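You operate a simulated robot arm through the tools that you are given. There is no shell and no other tool. Be economical: measure what you need, move in short steps, check, and stop when the job is done.

The job below is to be done with a simulated robot arm. You get a single attempt, and the scene is never put back.

Task
Step the running cycle on to READY, set it to renew every 9 days, then turn to bypass.

The check looks at the end state, three seconds after you hand in, the way a careful person would. Anything else that was tipped, shoved, dropped, spilled or broken makes it a failure.

Robot
A 6-joint arm with a two-finger parallel gripper, fixed in place. Base frame: the origin is at the foot of the arm, x ahead of it, y to its left, z up. Units: m, rad, N and s.
With the tool pointing down near the work surface it reaches from about 0.1 to 0.74 m from the base axis. Its first joint turns from -2.897 to 2.897 rad. Payload 3.91 kg.
Tool frame: the origin (TCP) lies between the finger pads and is the grasp point; the fingertips stand 0.03 m ahead of it; z points along the fingers, y is the line along which they close. The gripper opens to 0.11 m. The fingers are 0.02 m wide and 0.01 m thick; the gripper's body (0.048 by 0.112 m) begins 0.055 m behind the TCP.
Orientation is that of the tool frame in the base frame, as [roll, pitch, yaw] about the fixed x, y, z axes, in that order (R = Rz(yaw) Ry(pitch) Rx(roll)). With the fingers straight down and closing along the base's y, the tool's x points along the base's -x, its y along +y and its z along -z.

Tools
- The arm moves only by the tool step_arm. Its argument "rows" is a list of rows, each an object of numbers (a shift or turn left out is 0, a gripper value left out holds the last): "x", "y", "z": the shift along the base's x, y, z in m; "ax", "ay", "az": the turn, a rotation vector about the base's x, y, z in rad. In form: [{"x": .., "y": .., "z": .., "ax": .., "ay": .., "az": ..}, ...]. A call has 1 to 8 rows; each row shifts and turns the commanded pose from where the row before left it. "gripper" is the closure in counts, from 0 (fully open) to 255 (shut), set as the call begins (left out, the last holds). Each row takes 0.2 s and may step no farther than 0.05 m and 0.15 rad from the row before; otherwise, or with a gripper value out of range, the whole call is refused. A pose out of reach is approached as far as the arm can. The call stops where the force on the tool passes 50 N (or 10 N more than at its start, if that is more) or the arm is blocked; 0.2 s more then pass. Each finger travels about 0.045 m/s and halts on what it meets, pressing with about 37 N; the grip force reading is that of the motor and also rises with nothing between the fingers. The clock runs only during rows and for 0.2 s after the last one: add rows that do not move to give the fingers time. It gives the time, the measured TCP pose, the force on the tool (base axes), the opening and the grip force at its end, in the units of the frame above (readings bear some noise), and new pictures: "pictures" is both (left out), scene, wrist or none.
- Cameras (640 x 400 px; columns grow to the right, rows downward): "scene" is fixed at [0.0331, 0.6441, 1.5481]; the picture's right is [-0.77, -0.64, 0.00], its down [-0.51, 0.61, -0.61] and it looks along [0.39, -0.47, -0.80] (base axes); focal length 286 px, centre (320, 200). "wrist" rides on the gripper at [-0.036, 0, -0.057] in the tool frame; the picture's right is [0.00, -1.00, 0.00], its down [0.97, 0.00, -0.24] and it looks along [0.24, 0.00, 0.97] (tool axes); focal length 218 px, centre (320, 200). There is no depth. A picture from a camera that has moved, and an enlarged one, comes with that camera's place and axes in the base frame and with its lens. The place of the scene camera against the robot may be out by one fixed shift of up to 0.025 m in any direction.
- move_column(by): slides the trunk up (or, below 0, down) by that many m; the arm rides with it, the base frame stays. It gives what a move gives, with no picture.
- enlarge(camera, box): a new picture of the part [left, top, right, bottom] of that camera's present view, enlarged. No time passes.
- job_done(): hands the job in; it is judged then, once.

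Work in short steps. Places have to be worked out from the pictures, the camera data and where the tool is seen: move nearer, look again, correct. Check each grasp and each placing, and mend what went wrong. You have 120 turns and 150 pictures in all, those below and enlarged ones among them. Open the gripper and draw the arm clear of the work before you hand the job in, unless the task says otherwise; then end with one line.

The tools are called after "Call:" as name(argument=value, ...) on one line, values as JSON. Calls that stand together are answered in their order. step_arm: Moves the arm, as the interface text tells. Its arguments: {"type":"object","properties":{"rows":{"type":"array"},"gripper":{"type":"number"},"pictures":{"type":"string","enum":["both","scene","wrist","none"]}},"required":["rows"]} The other tools are called the same way: move_column (by) slides the trunk up or down; enlarge (camera, box) takes an enlarged picture of a part of a camera's view; job_done () hands the job in.

At the start:

```text
clock: 0.0
tcp_pos: [0.3179, 0.238, 1.23]
ee_rot: [-3.14, 0.0, 3.141]
contact_force: [-0.2, 0.6, 0.5]
width: 0.1099
finger_force: 0.0
trunk travel left (down, up): [-0.525, 0.065]
```

scene: 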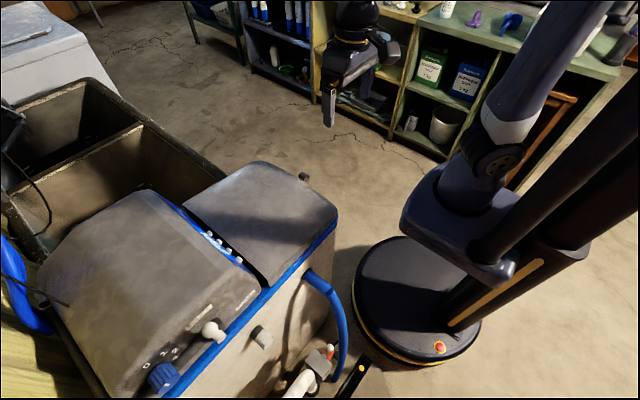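
wrist: 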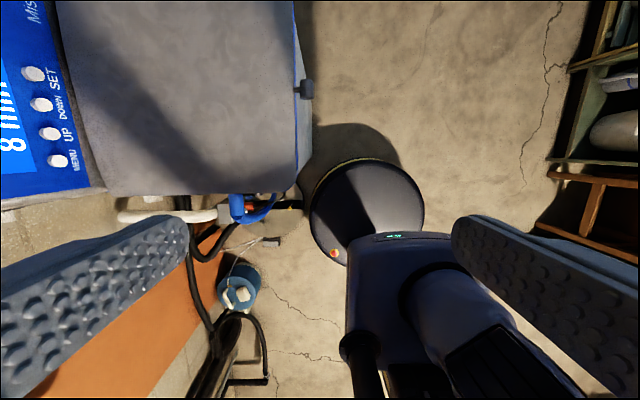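

The machine looks like a water softener with a panel of buttons and valves. I enlarge the scene and wrist views to see the details.

Call:
enlarge(camera="scene", box=[130, 180, 390, 400])

Call:
enlarge(camera="wrist", box=[0, 0, 320, 200])

```text
1.82 times, centred on (260, 290) of scene
camera zoom: at [0.0331, 0.6441, 1.5481], right [-0.77, -0.64, 0.0], down [-0.51, 0.61, -0.61], along [0.39, -0.47, -0.8], focal length 519 px, centre (429, 36)
```

zoom: 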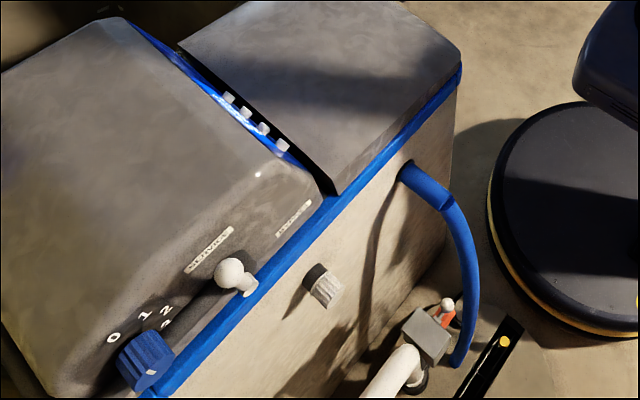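

```text
2.00 times, centred on (160, 100) of wrist
camera zoom: at [0.3551, 0.2365, 1.2875], right [0.0, -1.0, 0.0], down [-0.97, 0.0, 0.24], along [-0.24, 0.0, -0.97], focal length 436 px, centre (640, 400)
```

zoom: 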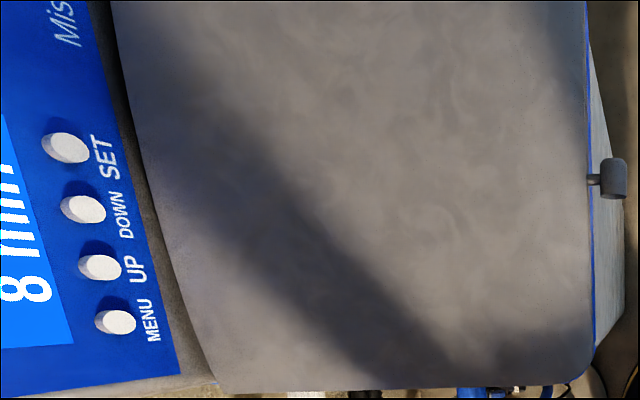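

By triangulation, MENU sits near (0.34, 0.55, 1.02). I move toward it at the same height for a better wrist view of the display.

Call:
step_arm(rows=[{"y": 0.05}, {"y": 0.05}, {"y": 0.05}, {"y": 0.05}, {"y": 0.04}, {}])

```text
clock: 1.4
tcp_pos: [0.3185, 0.4789, 1.2314]
ee_rot: [3.14, 0.002, -3.141]
contact_force: [-0.5, 0.4, 0.0]
width: 0.11
finger_force: 0.1
trunk travel left (down, up): [-0.525, 0.065]
camera wrist: at [0.3542, 0.4784, 1.288], right [0.0, -1.0, 0.0], down [-0.97, 0.0, 0.24], along [-0.24, 0.0, -0.97], focal length 218 px, centre (320, 200)
```

scene: 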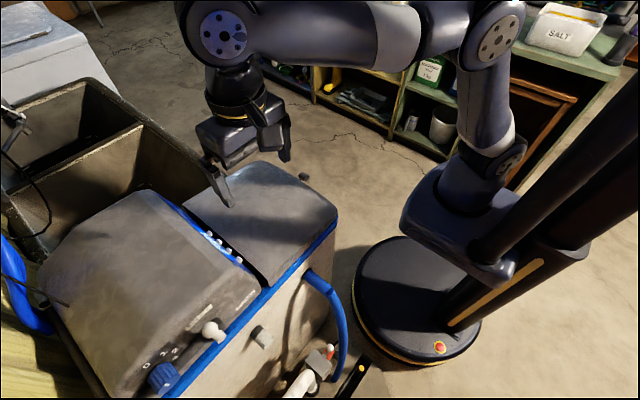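
wrist: 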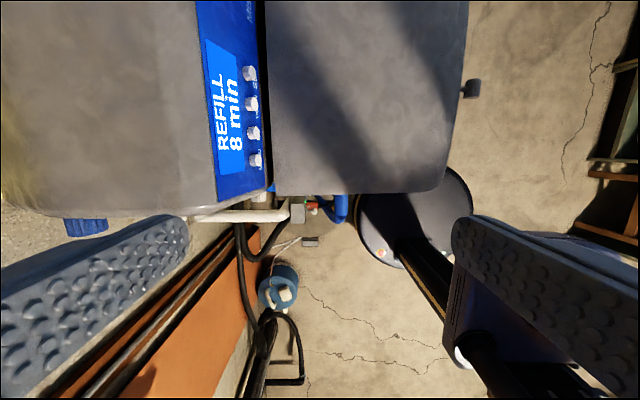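

MENU is near (0.338, 0.556, 1.018), the buttons are about 0.032 apart along +x, and the panel is steep, facing -y and up. I back off, yaw +90° so the camera will sit above a tilted tool, and close the fingers.

Call:
step_arm(rows=[{"y": -0.05, "az": 0.143}, {"y": -0.05, "az": 0.143}, {"y": -0.03, "az": 0.143}, {"az": 0.143}, {"az": 0.143}, {"az": 0.143}, {"az": 0.143}, {"az": 0.143}], gripper=255, pictures="none")

Call:
step_arm(rows=[{"az": 0.143}, {"az": 0.143}, {"az": 0.141}, {"ax": 0.14}, {"ax": 0.14}, {"ax": 0.14}, {"ax": 0.14}, {"ax": 0.14}])

```text
clock: 3.2
tcp_pos: [0.3201, 0.348, 1.2295]
ee_rot: [3.141, 0.001, -1.996]
contact_force: [0.0, 0.2, -1.0]
width: 0.0
finger_force: 36.3
trunk travel left (down, up): [-0.525, 0.065]
```

```text
clock: 5.0
tcp_pos: [0.3202, 0.3478, 1.2311]
ee_rot: [-3.141, 0.702, -1.573]
contact_force: [-0.5, 1.0, 0.0]
width: 0.0001
finger_force: 37.5
trunk travel left (down, up): [-0.525, 0.065]
camera wrist: at [0.3194, 0.3371, 1.2974], right [1.0, 0.0, 0.0], down [0.0, -0.9, -0.44], along [0.0, 0.44, -0.9], focal length 218 px, centre (320, 200)
```

scene: 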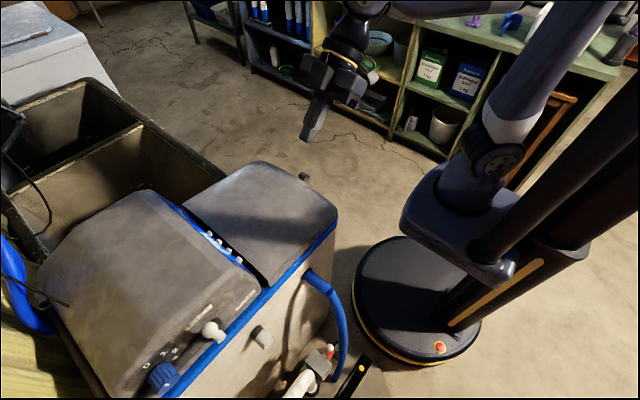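
wrist: 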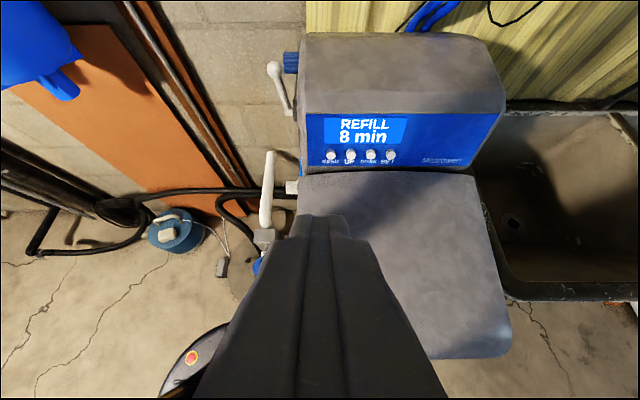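

Now the panel appears upright; I enlarge it to read it.

Call:
enlarge(camera="wrist", box=[250, 30, 520, 200])

```text
2.35 times, centred on (385, 115) of wrist
camera zoom: at [0.3194, 0.3371, 1.2974], right [1.0, 0.0, 0.0], down [0.0, -0.9, -0.44], along [0.0, 0.44, -0.9], focal length 514 px, centre (167, 400)
```

zoom: 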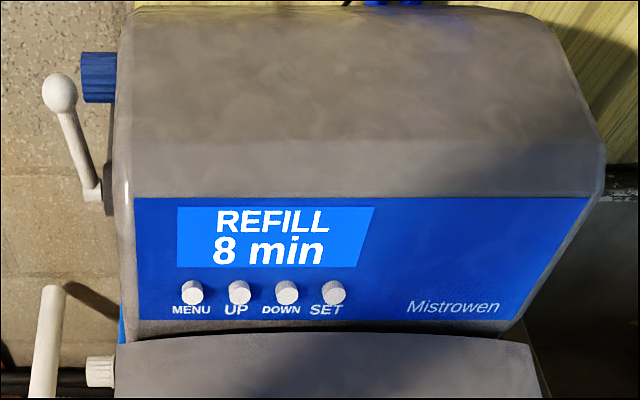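

The panel slopes about 55°, with SET near (0.431, 0.554, 1.018). I tilt to 55° and hover the closed fingertips about 4 cm off SET along the panel normal.

Call:
step_arm(rows=[{"x": 0.0185, "y": 0.025, "z": -0.029, "ax": 0.0433}, {"x": 0.0185, "y": 0.025, "z": -0.029, "ax": 0.0433}, {"x": 0.0185, "y": 0.025, "z": -0.029, "ax": 0.0433}, {"x": 0.0185, "y": 0.025, "z": -0.029, "ax": 0.0433}, {"x": 0.0185, "y": 0.025, "z": -0.029, "ax": 0.0433}, {"x": 0.0185, "y": 0.024, "z": -0.028, "ax": 0.0433}, {}])

```text
clock: 6.6
tcp_pos: [0.4297, 0.4972, 1.0571]
ee_rot: [3.141, 0.959, -1.572]
contact_force: [-0.1, 0.4, 0.4]
width: 0.0
finger_force: 36.9
trunk travel left (down, up): [-0.525, 0.065]
camera wrist: at [0.4309, 0.4698, 1.1192], right [1.0, 0.0, 0.0], down [0.0, -0.75, -0.66], along [0.0, 0.66, -0.75], focal length 218 px, centre (320, 200)
```

scene: 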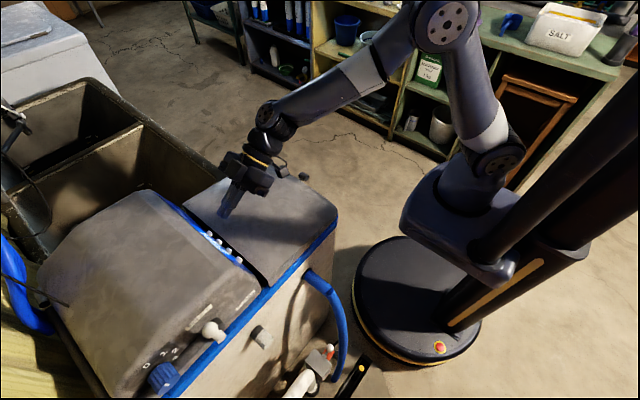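
wrist: 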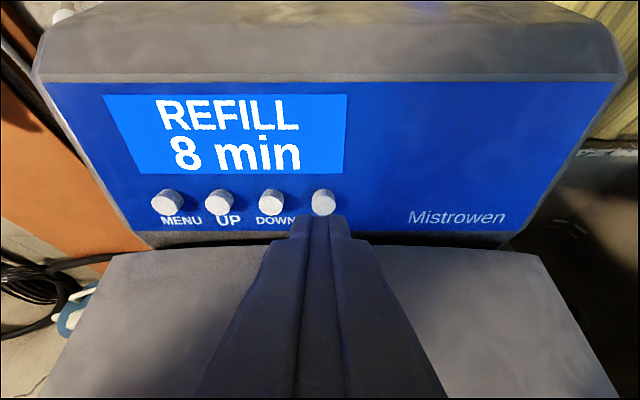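

SET's cap lies straight ahead, about 4 cm away. I approach along the normal to near contact, then creep.

Call:
step_arm(rows=[{"x": 0.002, "y": 0.0123, "z": -0.0066}, {"y": 0.0123, "z": -0.0066}, {"y": 0.0025, "z": -0.0017}, {"y": 0.0025, "z": -0.0017}, {}], pictures="wrist")

```text
clock: 7.8
tcp_pos: [0.4328, 0.5258, 1.042]
ee_rot: [3.141, 0.96, -1.572]
contact_force: [-0.1, 0.3, 0.1]
width: 0.0
finger_force: 37.3
trunk travel left (down, up): [-0.525, 0.065]
camera wrist: at [0.4324, 0.499, 1.103], right [1.0, 0.0, 0.0], down [0.0, -0.75, -0.66], along [0.0, 0.66, -0.75], focal length 218 px, centre (320, 200)
```

wrist: 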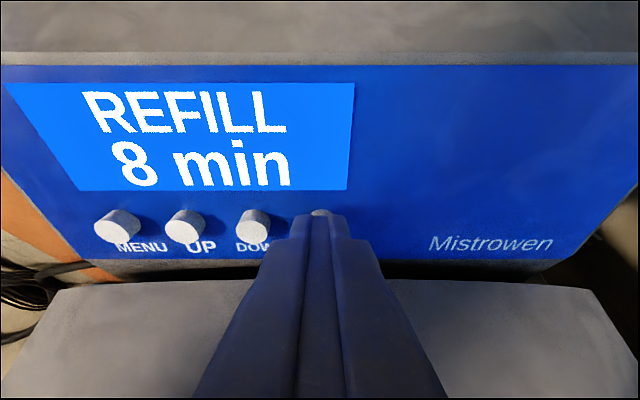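

Nearly touching, with no force yet. I creep forward in 2 mm rows.

Call:
step_arm(rows=[{"y": 0.0016, "z": -0.0011}, {"y": 0.0016, "z": -0.0011}, {"y": 0.0016, "z": -0.0011}], pictures="wrist")

```text
clock: 8.6
tcp_pos: [0.4317, 0.5301, 1.0384]
ee_rot: [3.142, 0.959, -1.572]
contact_force: [0.3, -1.0, -0.1]
width: 0.0
finger_force: 36.6
trunk travel left (down, up): [-0.525, 0.065]
camera wrist: at [0.4321, 0.5036, 1.0999], right [1.0, 0.0, 0.0], down [0.0, -0.75, -0.66], along [0.0, 0.66, -0.75], focal length 218 px, centre (320, 200)
```

wrist: 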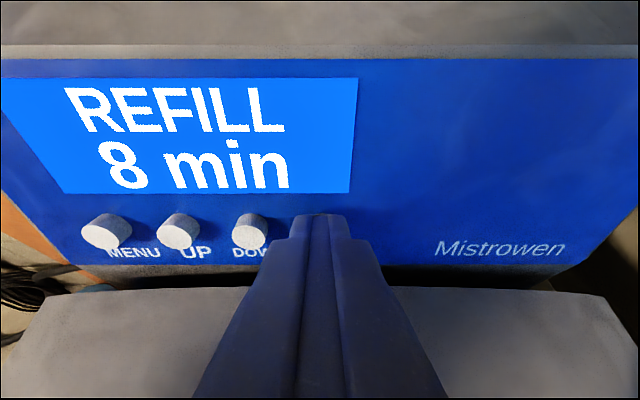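

Perhaps just touching now. I push a little more.

Call:
step_arm(rows=[{"y": 0.0016, "z": -0.0011}, {"y": 0.0016, "z": -0.0011}], pictures="wrist")

```text
clock: 9.2
tcp_pos: [0.4326, 0.5338, 1.0358]
ee_rot: [3.141, 0.961, -1.57]
contact_force: [-0.1, -1.7, 2.6]
width: 0.0
finger_force: 36.9
trunk travel left (down, up): [-0.525, 0.065]
camera wrist: at [0.4321, 0.5068, 1.0981], right [1.0, 0.0, 0.0], down [0.0, -0.75, -0.66], along [0.0, 0.66, -0.75], focal length 218 px, centre (320, 200)
```

wrist: 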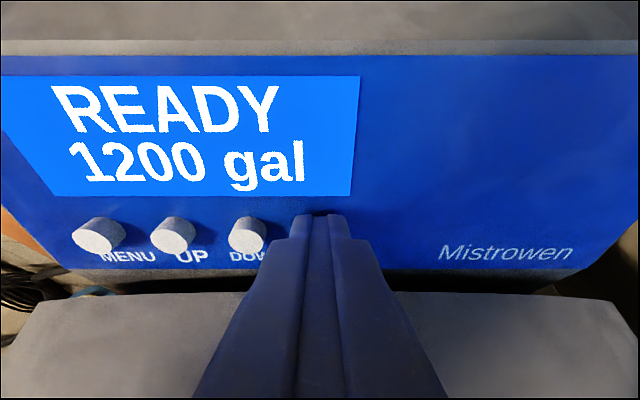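

READY after one press. I retract 2.5 cm and move across to MENU (x = 0.336).

Call:
step_arm(rows=[{"y": -0.0205, "z": 0.0143}, {"x": -0.032}, {"x": -0.032}, {"x": -0.0325}, {}], pictures="wrist")

```text
clock: 10.4
tcp_pos: [0.3345, 0.512, 1.0502]
ee_rot: [3.141, 0.961, -1.571]
contact_force: [0.0, 0.7, 0.2]
width: 0.0
finger_force: 37.0
trunk travel left (down, up): [-0.525, 0.065]
camera wrist: at [0.3351, 0.4864, 1.1121], right [1.0, 0.0, 0.0], down [0.0, -0.75, -0.66], along [0.0, 0.66, -0.75], focal length 218 px, centre (320, 200)
```

wrist: 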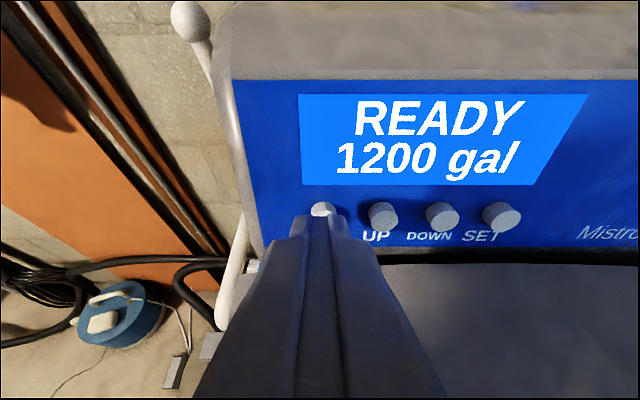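

Aligned with MENU. I press to the depth that worked for SET.

Call:
step_arm(rows=[{"x": 0.001, "y": 0.0098, "z": -0.0069}, {"y": 0.0066, "z": -0.0046}, {"y": 0.0033, "z": -0.0023}, {"y": 0.0016, "z": -0.0011}], pictures="wrist")

```text
clock: 11.4
tcp_pos: [0.3368, 0.534, 1.0351]
ee_rot: [-3.141, 0.96, -1.57]
contact_force: [-0.9, -1.7, 3.2]
width: 0.0
finger_force: 36.7
trunk travel left (down, up): [-0.525, 0.065]
camera wrist: at [0.3367, 0.5073, 1.0974], right [1.0, 0.0, 0.0], down [0.0, -0.75, -0.66], along [0.0, 0.66, -0.75], focal length 218 px, centre (320, 200)
```

wrist: 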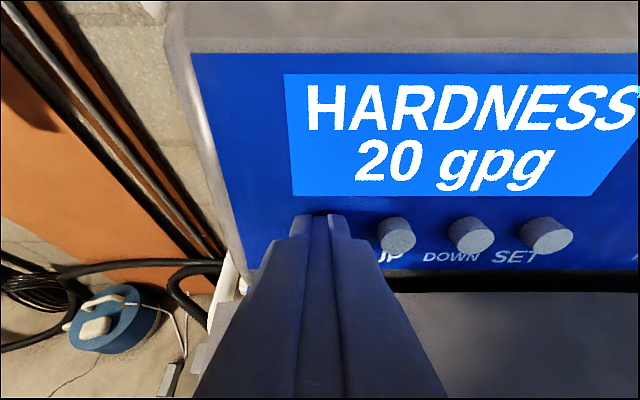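

HARDNESS came up, so MENU steps through the settings. I release and press once more.

Call:
step_arm(rows=[{"y": -0.0098, "z": 0.0069}, {}, {"y": 0.0049, "z": -0.0035}, {"y": 0.0033, "z": -0.0023}, {"y": 0.0016, "z": -0.0011}], pictures="wrist")

```text
clock: 12.6
tcp_pos: [0.3363, 0.534, 1.0352]
ee_rot: [-3.141, 0.959, -1.57]
contact_force: [-0.4, -1.9, 2.1]
width: 0.0
finger_force: 37.1
trunk travel left (down, up): [-0.525, 0.065]
camera wrist: at [0.3369, 0.5072, 1.0974], right [1.0, 0.0, 0.0], down [0.0, -0.75, -0.66], along [0.0, 0.66, -0.75], focal length 218 px, centre (320, 200)
```

wrist: 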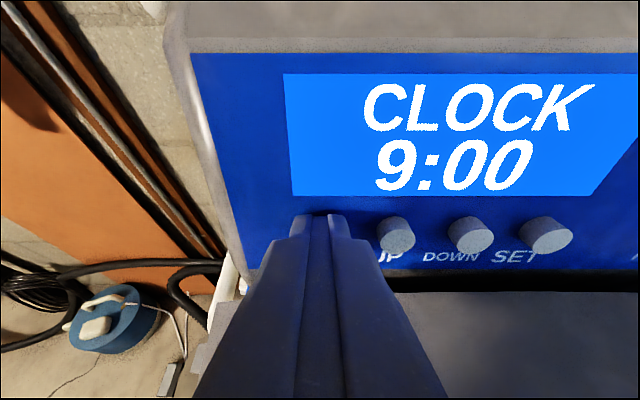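

CLOCK now; I press MENU again.

Call:
step_arm(rows=[{"y": -0.0098, "z": 0.0069}, {}, {"y": 0.0049, "z": -0.0035}, {"y": 0.0033, "z": -0.0023}, {"y": 0.0016, "z": -0.0011}], pictures="wrist")

```text
clock: 13.8
tcp_pos: [0.3366, 0.5343, 1.0355]
ee_rot: [-3.141, 0.962, -1.57]
contact_force: [-0.7, -2.2, 3.2]
width: 0.0
finger_force: 37.0
trunk travel left (down, up): [-0.525, 0.065]
camera wrist: at [0.3365, 0.5075, 1.0974], right [1.0, 0.0, 0.0], down [0.0, -0.75, -0.66], along [0.0, 0.66, -0.75], focal length 218 px, centre (320, 200)
```

wrist: 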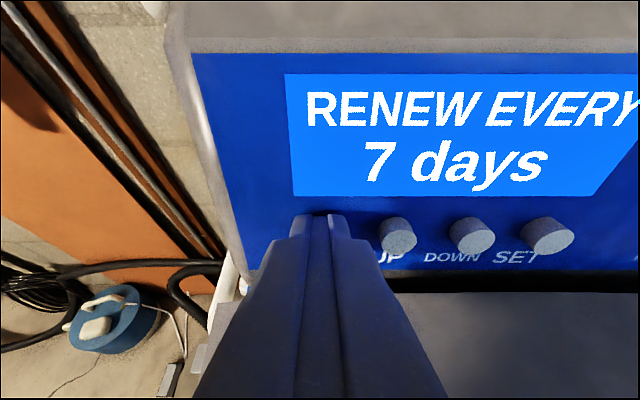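

RENEW EVERY 7 days is shown. I retract, move +0.032 to UP and press once.

Call:
step_arm(rows=[{"y": -0.0205, "z": 0.0143}, {"x": 0.0315}, {}, {"y": 0.009, "z": -0.0063}, {"y": 0.0066, "z": -0.0046}, {"y": 0.0033, "z": -0.0023}, {"y": 0.0016, "z": -0.0011}], pictures="wrist")

```text
clock: 15.4
tcp_pos: [0.368, 0.534, 1.0355]
ee_rot: [-3.139, 0.961, -1.571]
contact_force: [0.0, -2.1, 3.2]
width: 0.0
finger_force: 36.4
trunk travel left (down, up): [-0.525, 0.065]
camera wrist: at [0.3684, 0.5073, 1.0974], right [1.0, 0.0, 0.0], down [0.0, -0.75, -0.66], along [0.0, 0.66, -0.75], focal length 218 px, centre (320, 200)
```

wrist: 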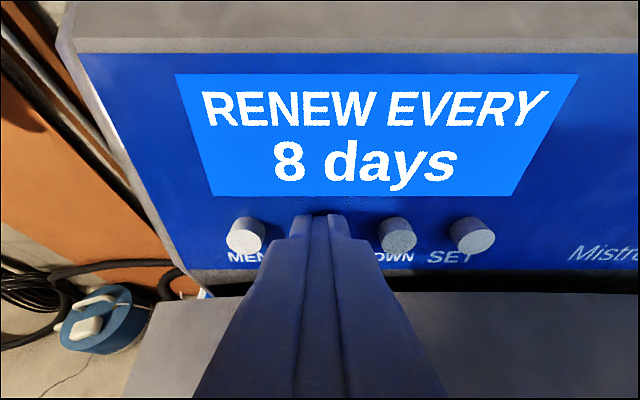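

8 days; one more UP press.

Call:
step_arm(rows=[{"y": -0.0098, "z": 0.0069}, {}, {"y": 0.0049, "z": -0.0035}, {"y": 0.0033, "z": -0.0023}, {"y": 0.0016, "z": -0.0011}], pictures="wrist")

```text
clock: 16.6
tcp_pos: [0.3684, 0.5348, 1.0352]
ee_rot: [3.141, 0.962, -1.571]
contact_force: [-1.6, -2.0, 3.1]
width: 0.0
finger_force: 36.9
trunk travel left (down, up): [-0.525, 0.065]
camera wrist: at [0.3684, 0.5077, 1.0978], right [1.0, 0.0, 0.0], down [0.0, -0.75, -0.66], along [0.0, 0.66, -0.75], focal length 218 px, centre (320, 200)
```

wrist: 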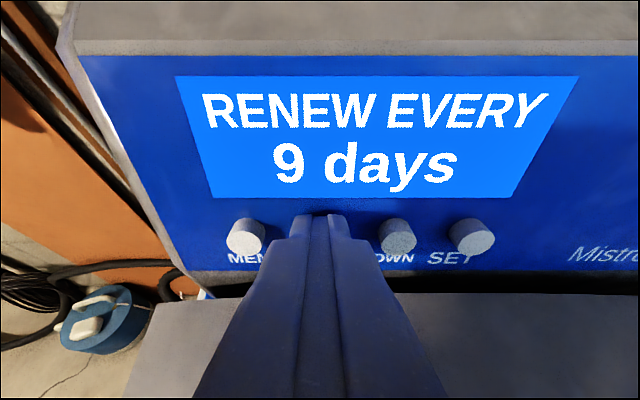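

9 days. I move to SET and press once to confirm it.

Call:
step_arm(rows=[{"y": -0.0205, "z": 0.0143}, {"x": 0.032}, {"x": 0.032}, {}, {"y": 0.009, "z": -0.0063}, {"y": 0.0066, "z": -0.0046}, {"y": 0.0033, "z": -0.0023}, {"y": 0.0016, "z": -0.0011}], pictures="wrist")

```text
clock: 18.4
tcp_pos: [0.4317, 0.5336, 1.0358]
ee_rot: [3.141, 0.96, -1.573]
contact_force: [0.0, -3.0, 3.6]
width: 0.0
finger_force: 36.8
trunk travel left (down, up): [-0.525, 0.065]
camera wrist: at [0.4322, 0.5075, 1.0974], right [1.0, 0.0, 0.0], down [0.0, -0.75, -0.66], along [0.0, 0.66, -0.75], focal length 218 px, centre (320, 200)
```

wrist: 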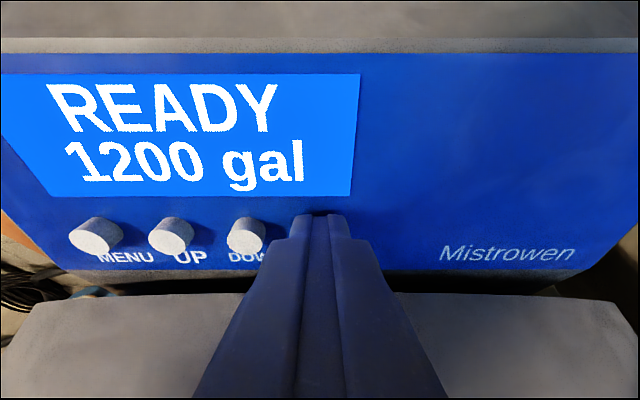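

Saved and back to READY. I retract up and away, then look at the bypass lever on the -x side.

Call:
step_arm(rows=[{"y": -0.03, "z": 0.021}, {"x": -0.02, "y": -0.03, "z": 0.035}, {"x": -0.04, "z": 0.03}, {"x": -0.04, "z": 0.03}, {"x": -0.04, "z": 0.02}, {"x": -0.04}, {"x": -0.04}])

Call:
enlarge(camera="scene", box=[130, 270, 340, 400])

Call:
enlarge(camera="wrist", box=[230, 0, 480, 156])

```text
refused: row 2 steps farther than a row can; nothing moved
```

```text
3.05 times, centred on (235, 335) of scene
camera zoom: at [0.0331, 0.6441, 1.5481], right [-0.77, -0.64, 0.0], down [-0.51, 0.61, -0.61], along [0.39, -0.47, -0.8], focal length 870 px, centre (579, -211)
```

zoom: 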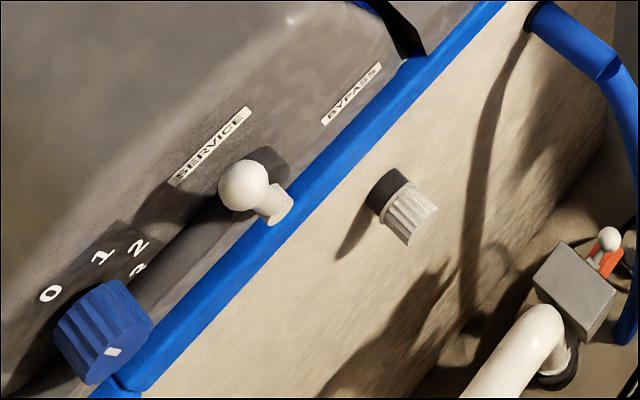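

```text
2.56 times, centred on (355, 78) of wrist
camera zoom: at [0.4322, 0.5075, 1.0974], right [1.0, 0.0, 0.0], down [0.0, -0.75, -0.66], along [0.0, 0.66, -0.75], focal length 559 px, centre (230, 512)
```

zoom: 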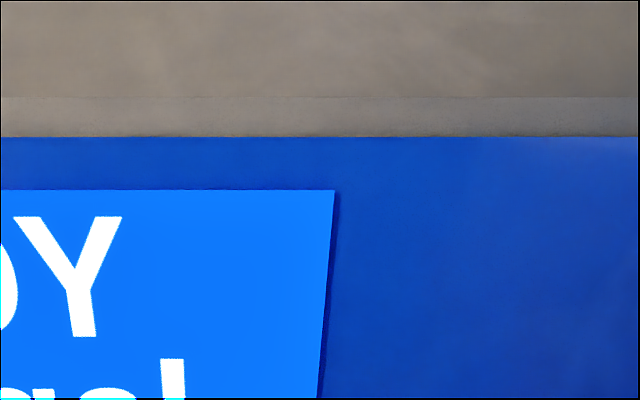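

The lever ball is near (0.249, 0.668, 1.080) with its pivot at (0.26, 0.672, 0.99), so it stands upright at SERVICE; BYPASS is horizontal toward -y. I retract and reduce the tilt to 45° so I can look at it from above.

Call:
step_arm(rows=[{"y": -0.03, "z": 0.021}, {"y": -0.02, "z": 0.04}, {"x": -0.03, "z": 0.03, "ax": -0.06}, {"x": -0.04, "z": 0.03, "ax": -0.06}, {"x": -0.04, "z": 0.02, "ax": -0.055}, {"x": -0.04}, {"x": -0.03, "y": 0.03}, {}])

```text
clock: 20.2
tcp_pos: [0.2515, 0.5147, 1.1766]
ee_rot: [-3.141, 0.783, -1.572]
contact_force: [-0.5, 0.4, 0.1]
width: 0.0
finger_force: 36.6
trunk travel left (down, up): [-0.525, 0.065]
camera wrist: at [0.2523, 0.4998, 1.2416], right [1.0, 0.0, 0.0], down [0.0, -0.86, -0.52], along [0.0, 0.52, -0.86], focal length 218 px, centre (320, 200)
```

scene: 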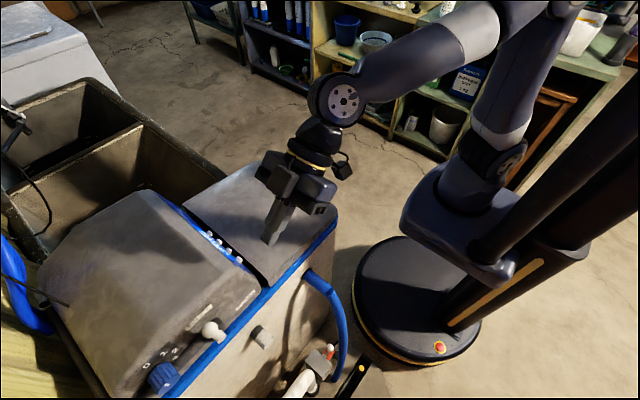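
wrist: 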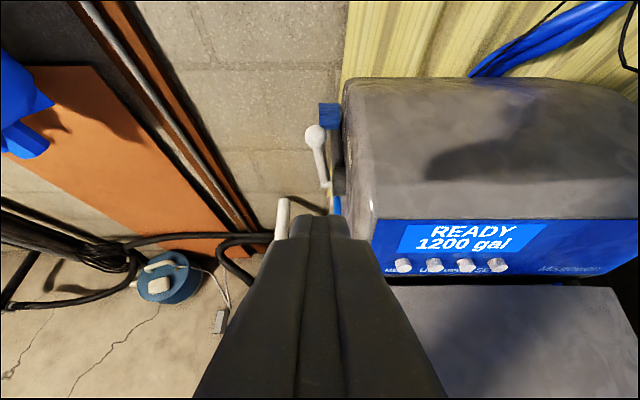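

The ball is confirmed at about x 0.247, y 0.675, z 1.078. I go over it at height and stop above and behind it for another look.

Call:
step_arm(rows=[{"x": -0.004, "y": 0.045, "z": 0.01}, {"y": 0.045}, {"y": 0.045}, {"y": 0.035, "z": -0.02}, {}])

Call:
enlarge(camera="scene", box=[130, 250, 340, 380])

```text
clock: 21.4
tcp_pos: [0.2481, 0.6854, 1.167]
ee_rot: [3.141, 0.784, -1.571]
contact_force: [0.2, 0.0, 0.4]
width: 0.0002
finger_force: 36.9
trunk travel left (down, up): [-0.525, 0.065]
camera wrist: at [0.2483, 0.6703, 1.2316], right [1.0, 0.0, 0.0], down [0.0, -0.86, -0.52], along [0.0, 0.52, -0.86], focal length 218 px, centre (320, 200)
```

scene: 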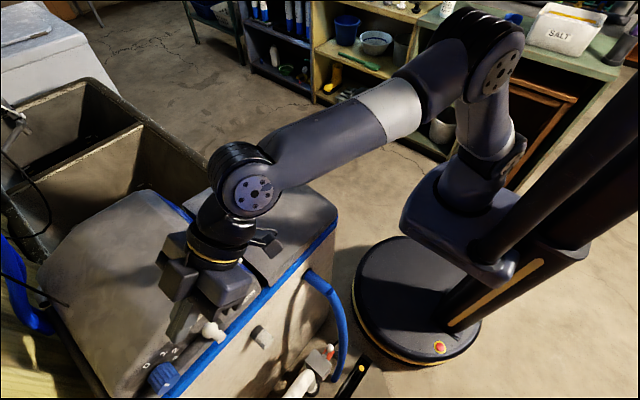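
wrist: 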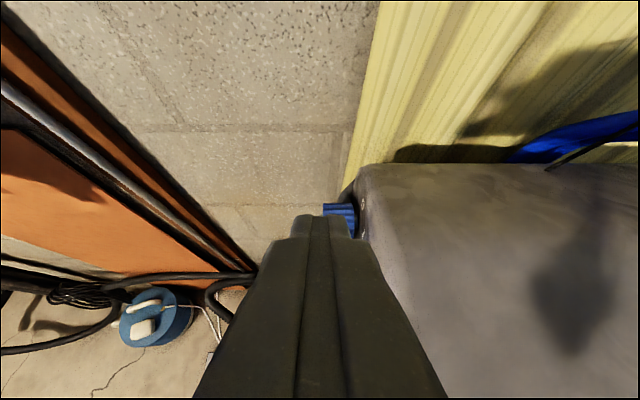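

```text
3.05 times, centred on (235, 315) of scene
camera zoom: at [0.0331, 0.6441, 1.5481], right [-0.77, -0.64, 0.0], down [-0.51, 0.61, -0.61], along [0.39, -0.47, -0.8], focal length 870 px, centre (579, -150)
```

zoom: 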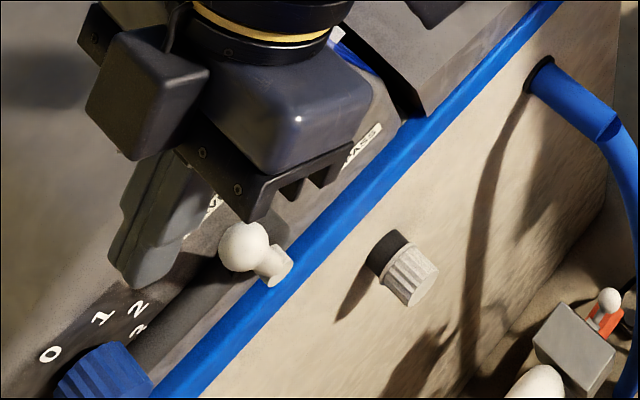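

The tip is behind the ball on the +y side. I lower 5.5 cm beside it in small steps, watching the force.

Call:
step_arm(rows=[{"z": -0.015}, {"z": -0.015}, {"z": -0.015}, {"z": -0.01}, {}], pictures="none")

Call:
enlarge(camera="scene", box=[130, 250, 340, 380])

```text
clock: 22.6
tcp_pos: [0.248, 0.6858, 1.1106]
ee_rot: [-3.141, 0.785, -1.571]
contact_force: [-0.7, -0.3, -0.3]
width: 0.0002
finger_force: 36.7
trunk travel left (down, up): [-0.525, 0.065]
```

```text
3.05 times, centred on (235, 315) of scene
camera zoom: at [0.0331, 0.6441, 1.5481], right [-0.77, -0.64, 0.0], down [-0.51, 0.61, -0.61], along [0.39, -0.47, -0.8], focal length 870 px, centre (579, -150)
```

zoom: 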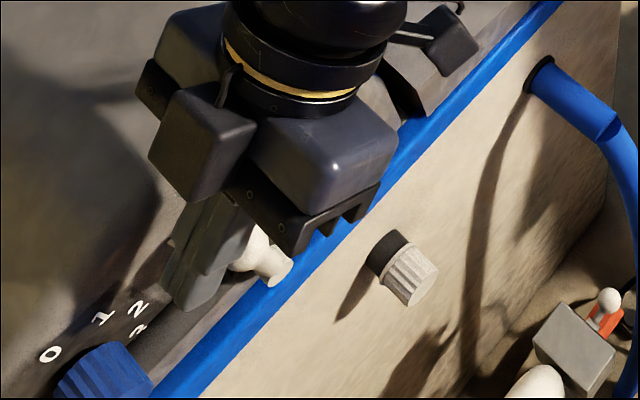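

The finger is right behind the ball with clearance. I close the gap and push the ball along the first 30° of the arc.

Call:
step_arm(rows=[{"y": -0.005, "z": -0.004}, {"y": -0.0114, "z": -0.001}, {"y": -0.0114, "z": -0.002}, {"y": -0.0108, "z": -0.004}, {"y": -0.0104, "z": -0.0048}, {}], pictures="none")

Call:
enlarge(camera="scene", box=[130, 250, 340, 380])

```text
clock: 24.0
tcp_pos: [0.2485, 0.6356, 1.0951]
ee_rot: [3.141, 0.784, -1.572]
contact_force: [-0.5, 0.7, -0.1]
width: 0.0
finger_force: 36.6
trunk travel left (down, up): [-0.525, 0.065]
```

```text
3.05 times, centred on (235, 315) of scene
camera zoom: at [0.0331, 0.6441, 1.5481], right [-0.77, -0.64, 0.0], down [-0.51, 0.61, -0.61], along [0.39, -0.47, -0.8], focal length 870 px, centre (579, -150)
```

zoom: 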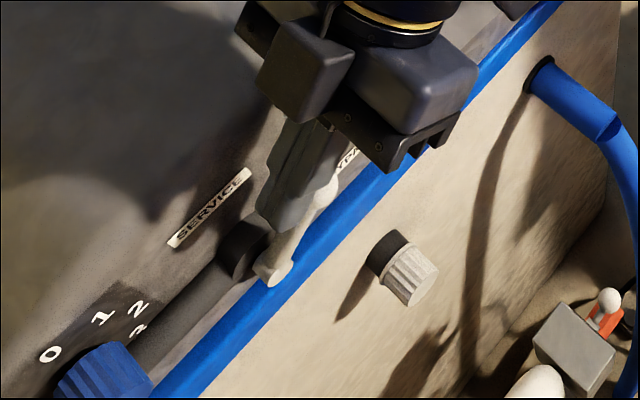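

The lever is following well, leaning toward BYPASS. I continue to about 65°.

Call:
step_arm(rows=[{"y": -0.0094, "z": -0.0066}, {"y": -0.0088, "z": -0.0074}, {"y": -0.0075, "z": -0.0088}, {"y": -0.0065, "z": -0.0094}, {"y": -0.003, "z": -0.007}, {}], pictures="none")

Call:
enlarge(camera="scene", box=[130, 250, 340, 380])

```text
clock: 25.4
tcp_pos: [0.2482, 0.5994, 1.0558]
ee_rot: [-3.14, 0.786, -1.57]
contact_force: [0.3, 0.0, 1.2]
width: 0.0002
finger_force: 37.2
trunk travel left (down, up): [-0.525, 0.065]
```

```text
3.05 times, centred on (235, 315) of scene
camera zoom: at [0.0331, 0.6441, 1.5481], right [-0.77, -0.64, 0.0], down [-0.51, 0.61, -0.61], along [0.39, -0.47, -0.8], focal length 870 px, centre (579, -150)
```

zoom: 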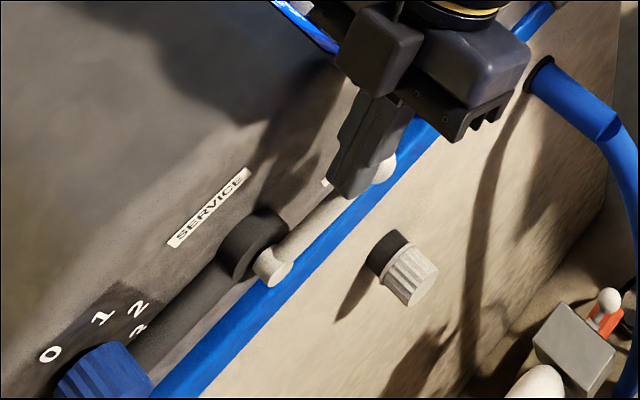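

About 65–70° done. I press mostly downward in small steps until the lever reaches its stop.

Call:
step_arm(rows=[{"y": -0.003, "z": -0.008}, {"y": -0.002, "z": -0.008}, {"y": -0.001, "z": -0.007}, {"z": -0.005}, {}], pictures="wrist")

Call:
enlarge(camera="scene", box=[130, 250, 340, 380])

```text
clock: 26.6
tcp_pos: [0.2471, 0.5939, 1.0342]
ee_rot: [-3.137, 0.795, -1.566]
contact_force: [-1.8, 0.1, 35.4]
width: 0.0
finger_force: 37.0
trunk travel left (down, up): [-0.525, 0.065]
camera wrist: at [0.2477, 0.578, 1.0992], right [1.0, 0.0, 0.0], down [0.0, -0.85, -0.52], along [0.0, 0.52, -0.85], focal length 218 px, centre (320, 200)
```

wrist: 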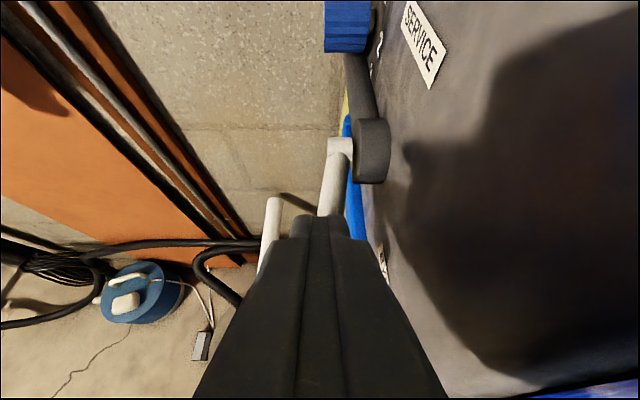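

```text
3.05 times, centred on (235, 315) of scene
camera zoom: at [0.0331, 0.6441, 1.5481], right [-0.77, -0.64, 0.0], down [-0.51, 0.61, -0.61], along [0.39, -0.47, -0.8], focal length 870 px, centre (579, -150)
```

zoom: 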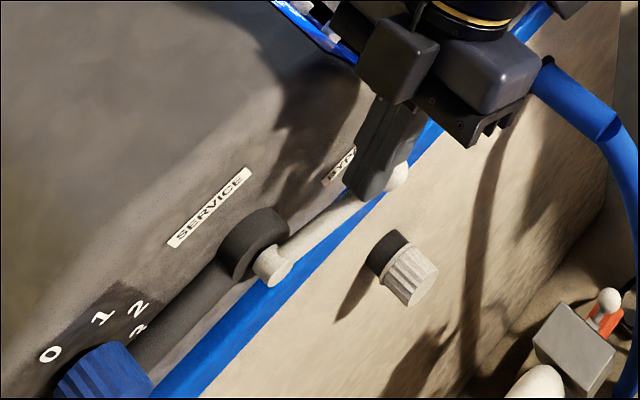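

35 N upward: the lever is against its stop. I back off upward and toward -y, then check.

Call:
step_arm(rows=[{"z": 0.015}, {"z": 0.035}, {"y": -0.02, "z": 0.04}, {"y": -0.04, "z": 0.02}, {"y": -0.045}, {"y": -0.045}, {"y": -0.045}, {"x": 0.03}])

Call:
enlarge(camera="scene", box=[130, 250, 340, 380])

Call:
enlarge(camera="wrist", box=[220, 30, 540, 230])

```text
clock: 28.4
tcp_pos: [0.2775, 0.4001, 1.1384]
ee_rot: [3.141, 0.786, -1.571]
contact_force: [-0.8, -0.7, 0.4]
width: 0.0001
finger_force: 37.2
trunk travel left (down, up): [-0.525, 0.065]
camera wrist: at [0.2783, 0.3839, 1.2033], right [1.0, 0.0, 0.0], down [0.0, -0.86, -0.52], along [0.0, 0.52, -0.86], focal length 218 px, centre (320, 200)
```

scene: 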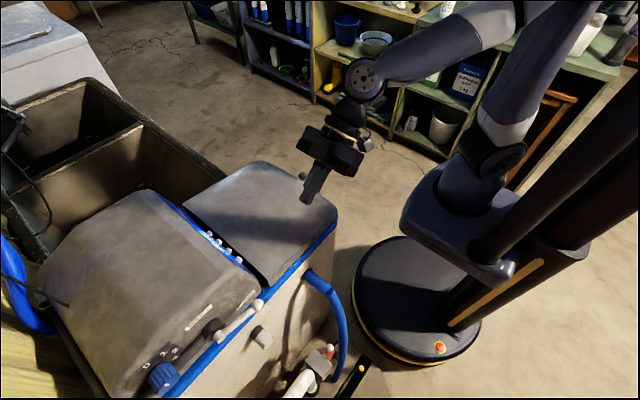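
wrist: 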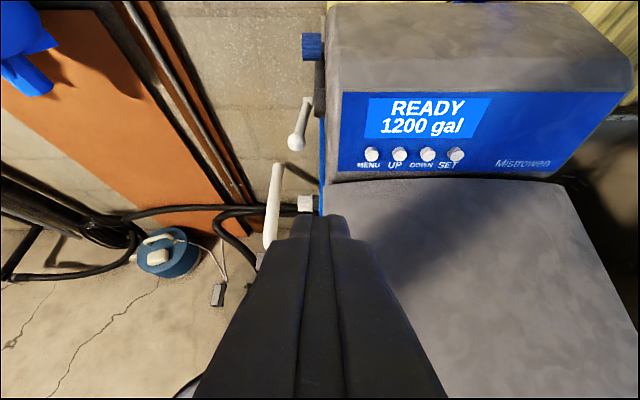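

```text
3.05 times, centred on (235, 315) of scene
camera zoom: at [0.0331, 0.6441, 1.5481], right [-0.77, -0.64, 0.0], down [-0.51, 0.61, -0.61], along [0.39, -0.47, -0.8], focal length 870 px, centre (579, -150)
```

zoom: 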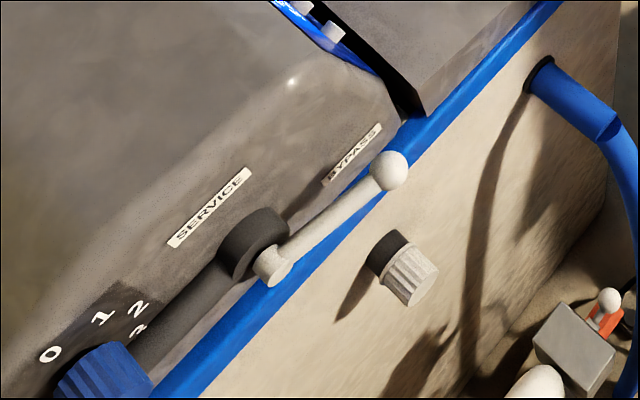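

```text
2.00 times, centred on (380, 130) of wrist
camera zoom: at [0.2783, 0.3839, 1.2033], right [1.0, 0.0, 0.0], down [0.0, -0.86, -0.52], along [0.0, 0.52, -0.86], focal length 436 px, centre (200, 340)
```

zoom: 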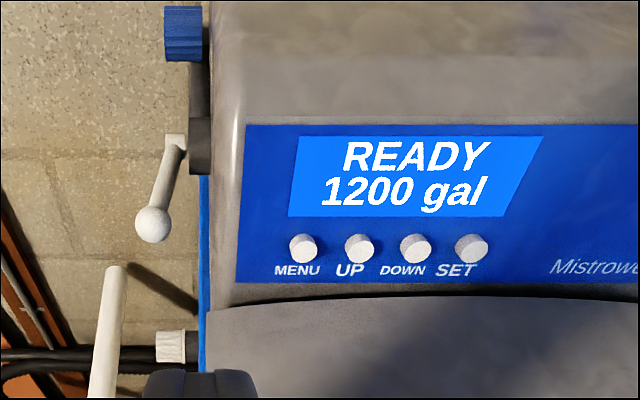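

The lever now lies horizontal at BYPASS (pivot and ball both near z 1.01) and the display reads READY. I raise clear of the machine, draw back and open the gripper.

Call:
step_arm(rows=[{"z": 0.045}, {"y": -0.03, "z": 0.035}, {"y": -0.045}, {"y": -0.045}, {"y": -0.04}, {}, {}], gripper=0)

Call:
enlarge(camera="scene", box=[130, 250, 340, 380])

```text
clock: 30.0
tcp_pos: [0.2777, 0.2394, 1.2185]
ee_rot: [-3.141, 0.784, -1.571]
contact_force: [0.0, -0.1, 0.4]
width: 0.1098
finger_force: 0.0
trunk travel left (down, up): [-0.525, 0.065]
camera wrist: at [0.2777, 0.2238, 1.2833], right [1.0, 0.0, 0.0], down [0.0, -0.86, -0.52], along [0.0, 0.52, -0.86], focal length 218 px, centre (320, 200)
```

scene: 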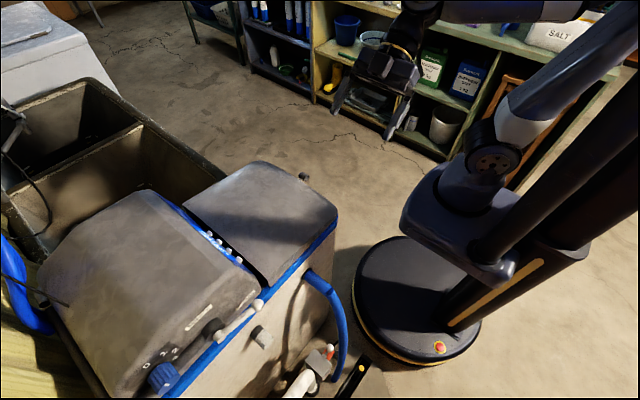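
wrist: 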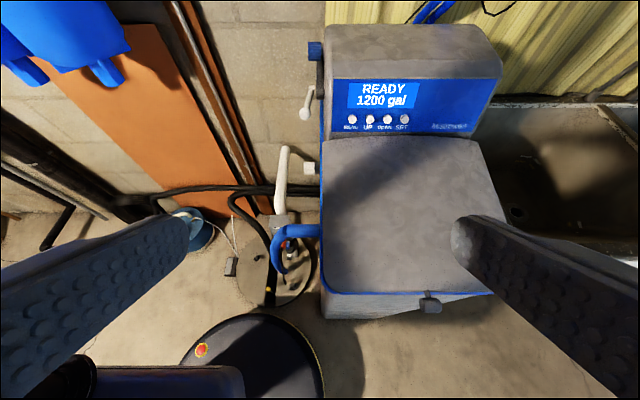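

```text
3.05 times, centred on (235, 315) of scene
camera zoom: at [0.0331, 0.6441, 1.5481], right [-0.77, -0.64, 0.0], down [-0.51, 0.61, -0.61], along [0.39, -0.47, -0.8], focal length 870 px, centre (579, -150)
```

zoom: 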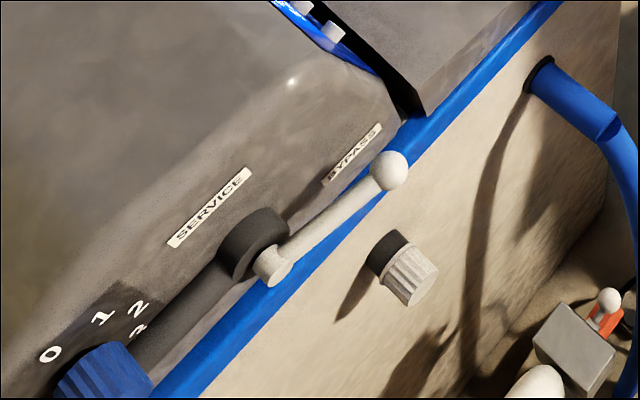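

Everything holds: the display reads READY, 9 days was confirmed with SET, the lever is at BYPASS, and the arm is clear with the gripper open. I hand the job in.

Call:
job_done()

```text
The job is handed in.
```

The softener is stepped on to READY, set to renew every 9 days, and its lever is turned to BYPASS.
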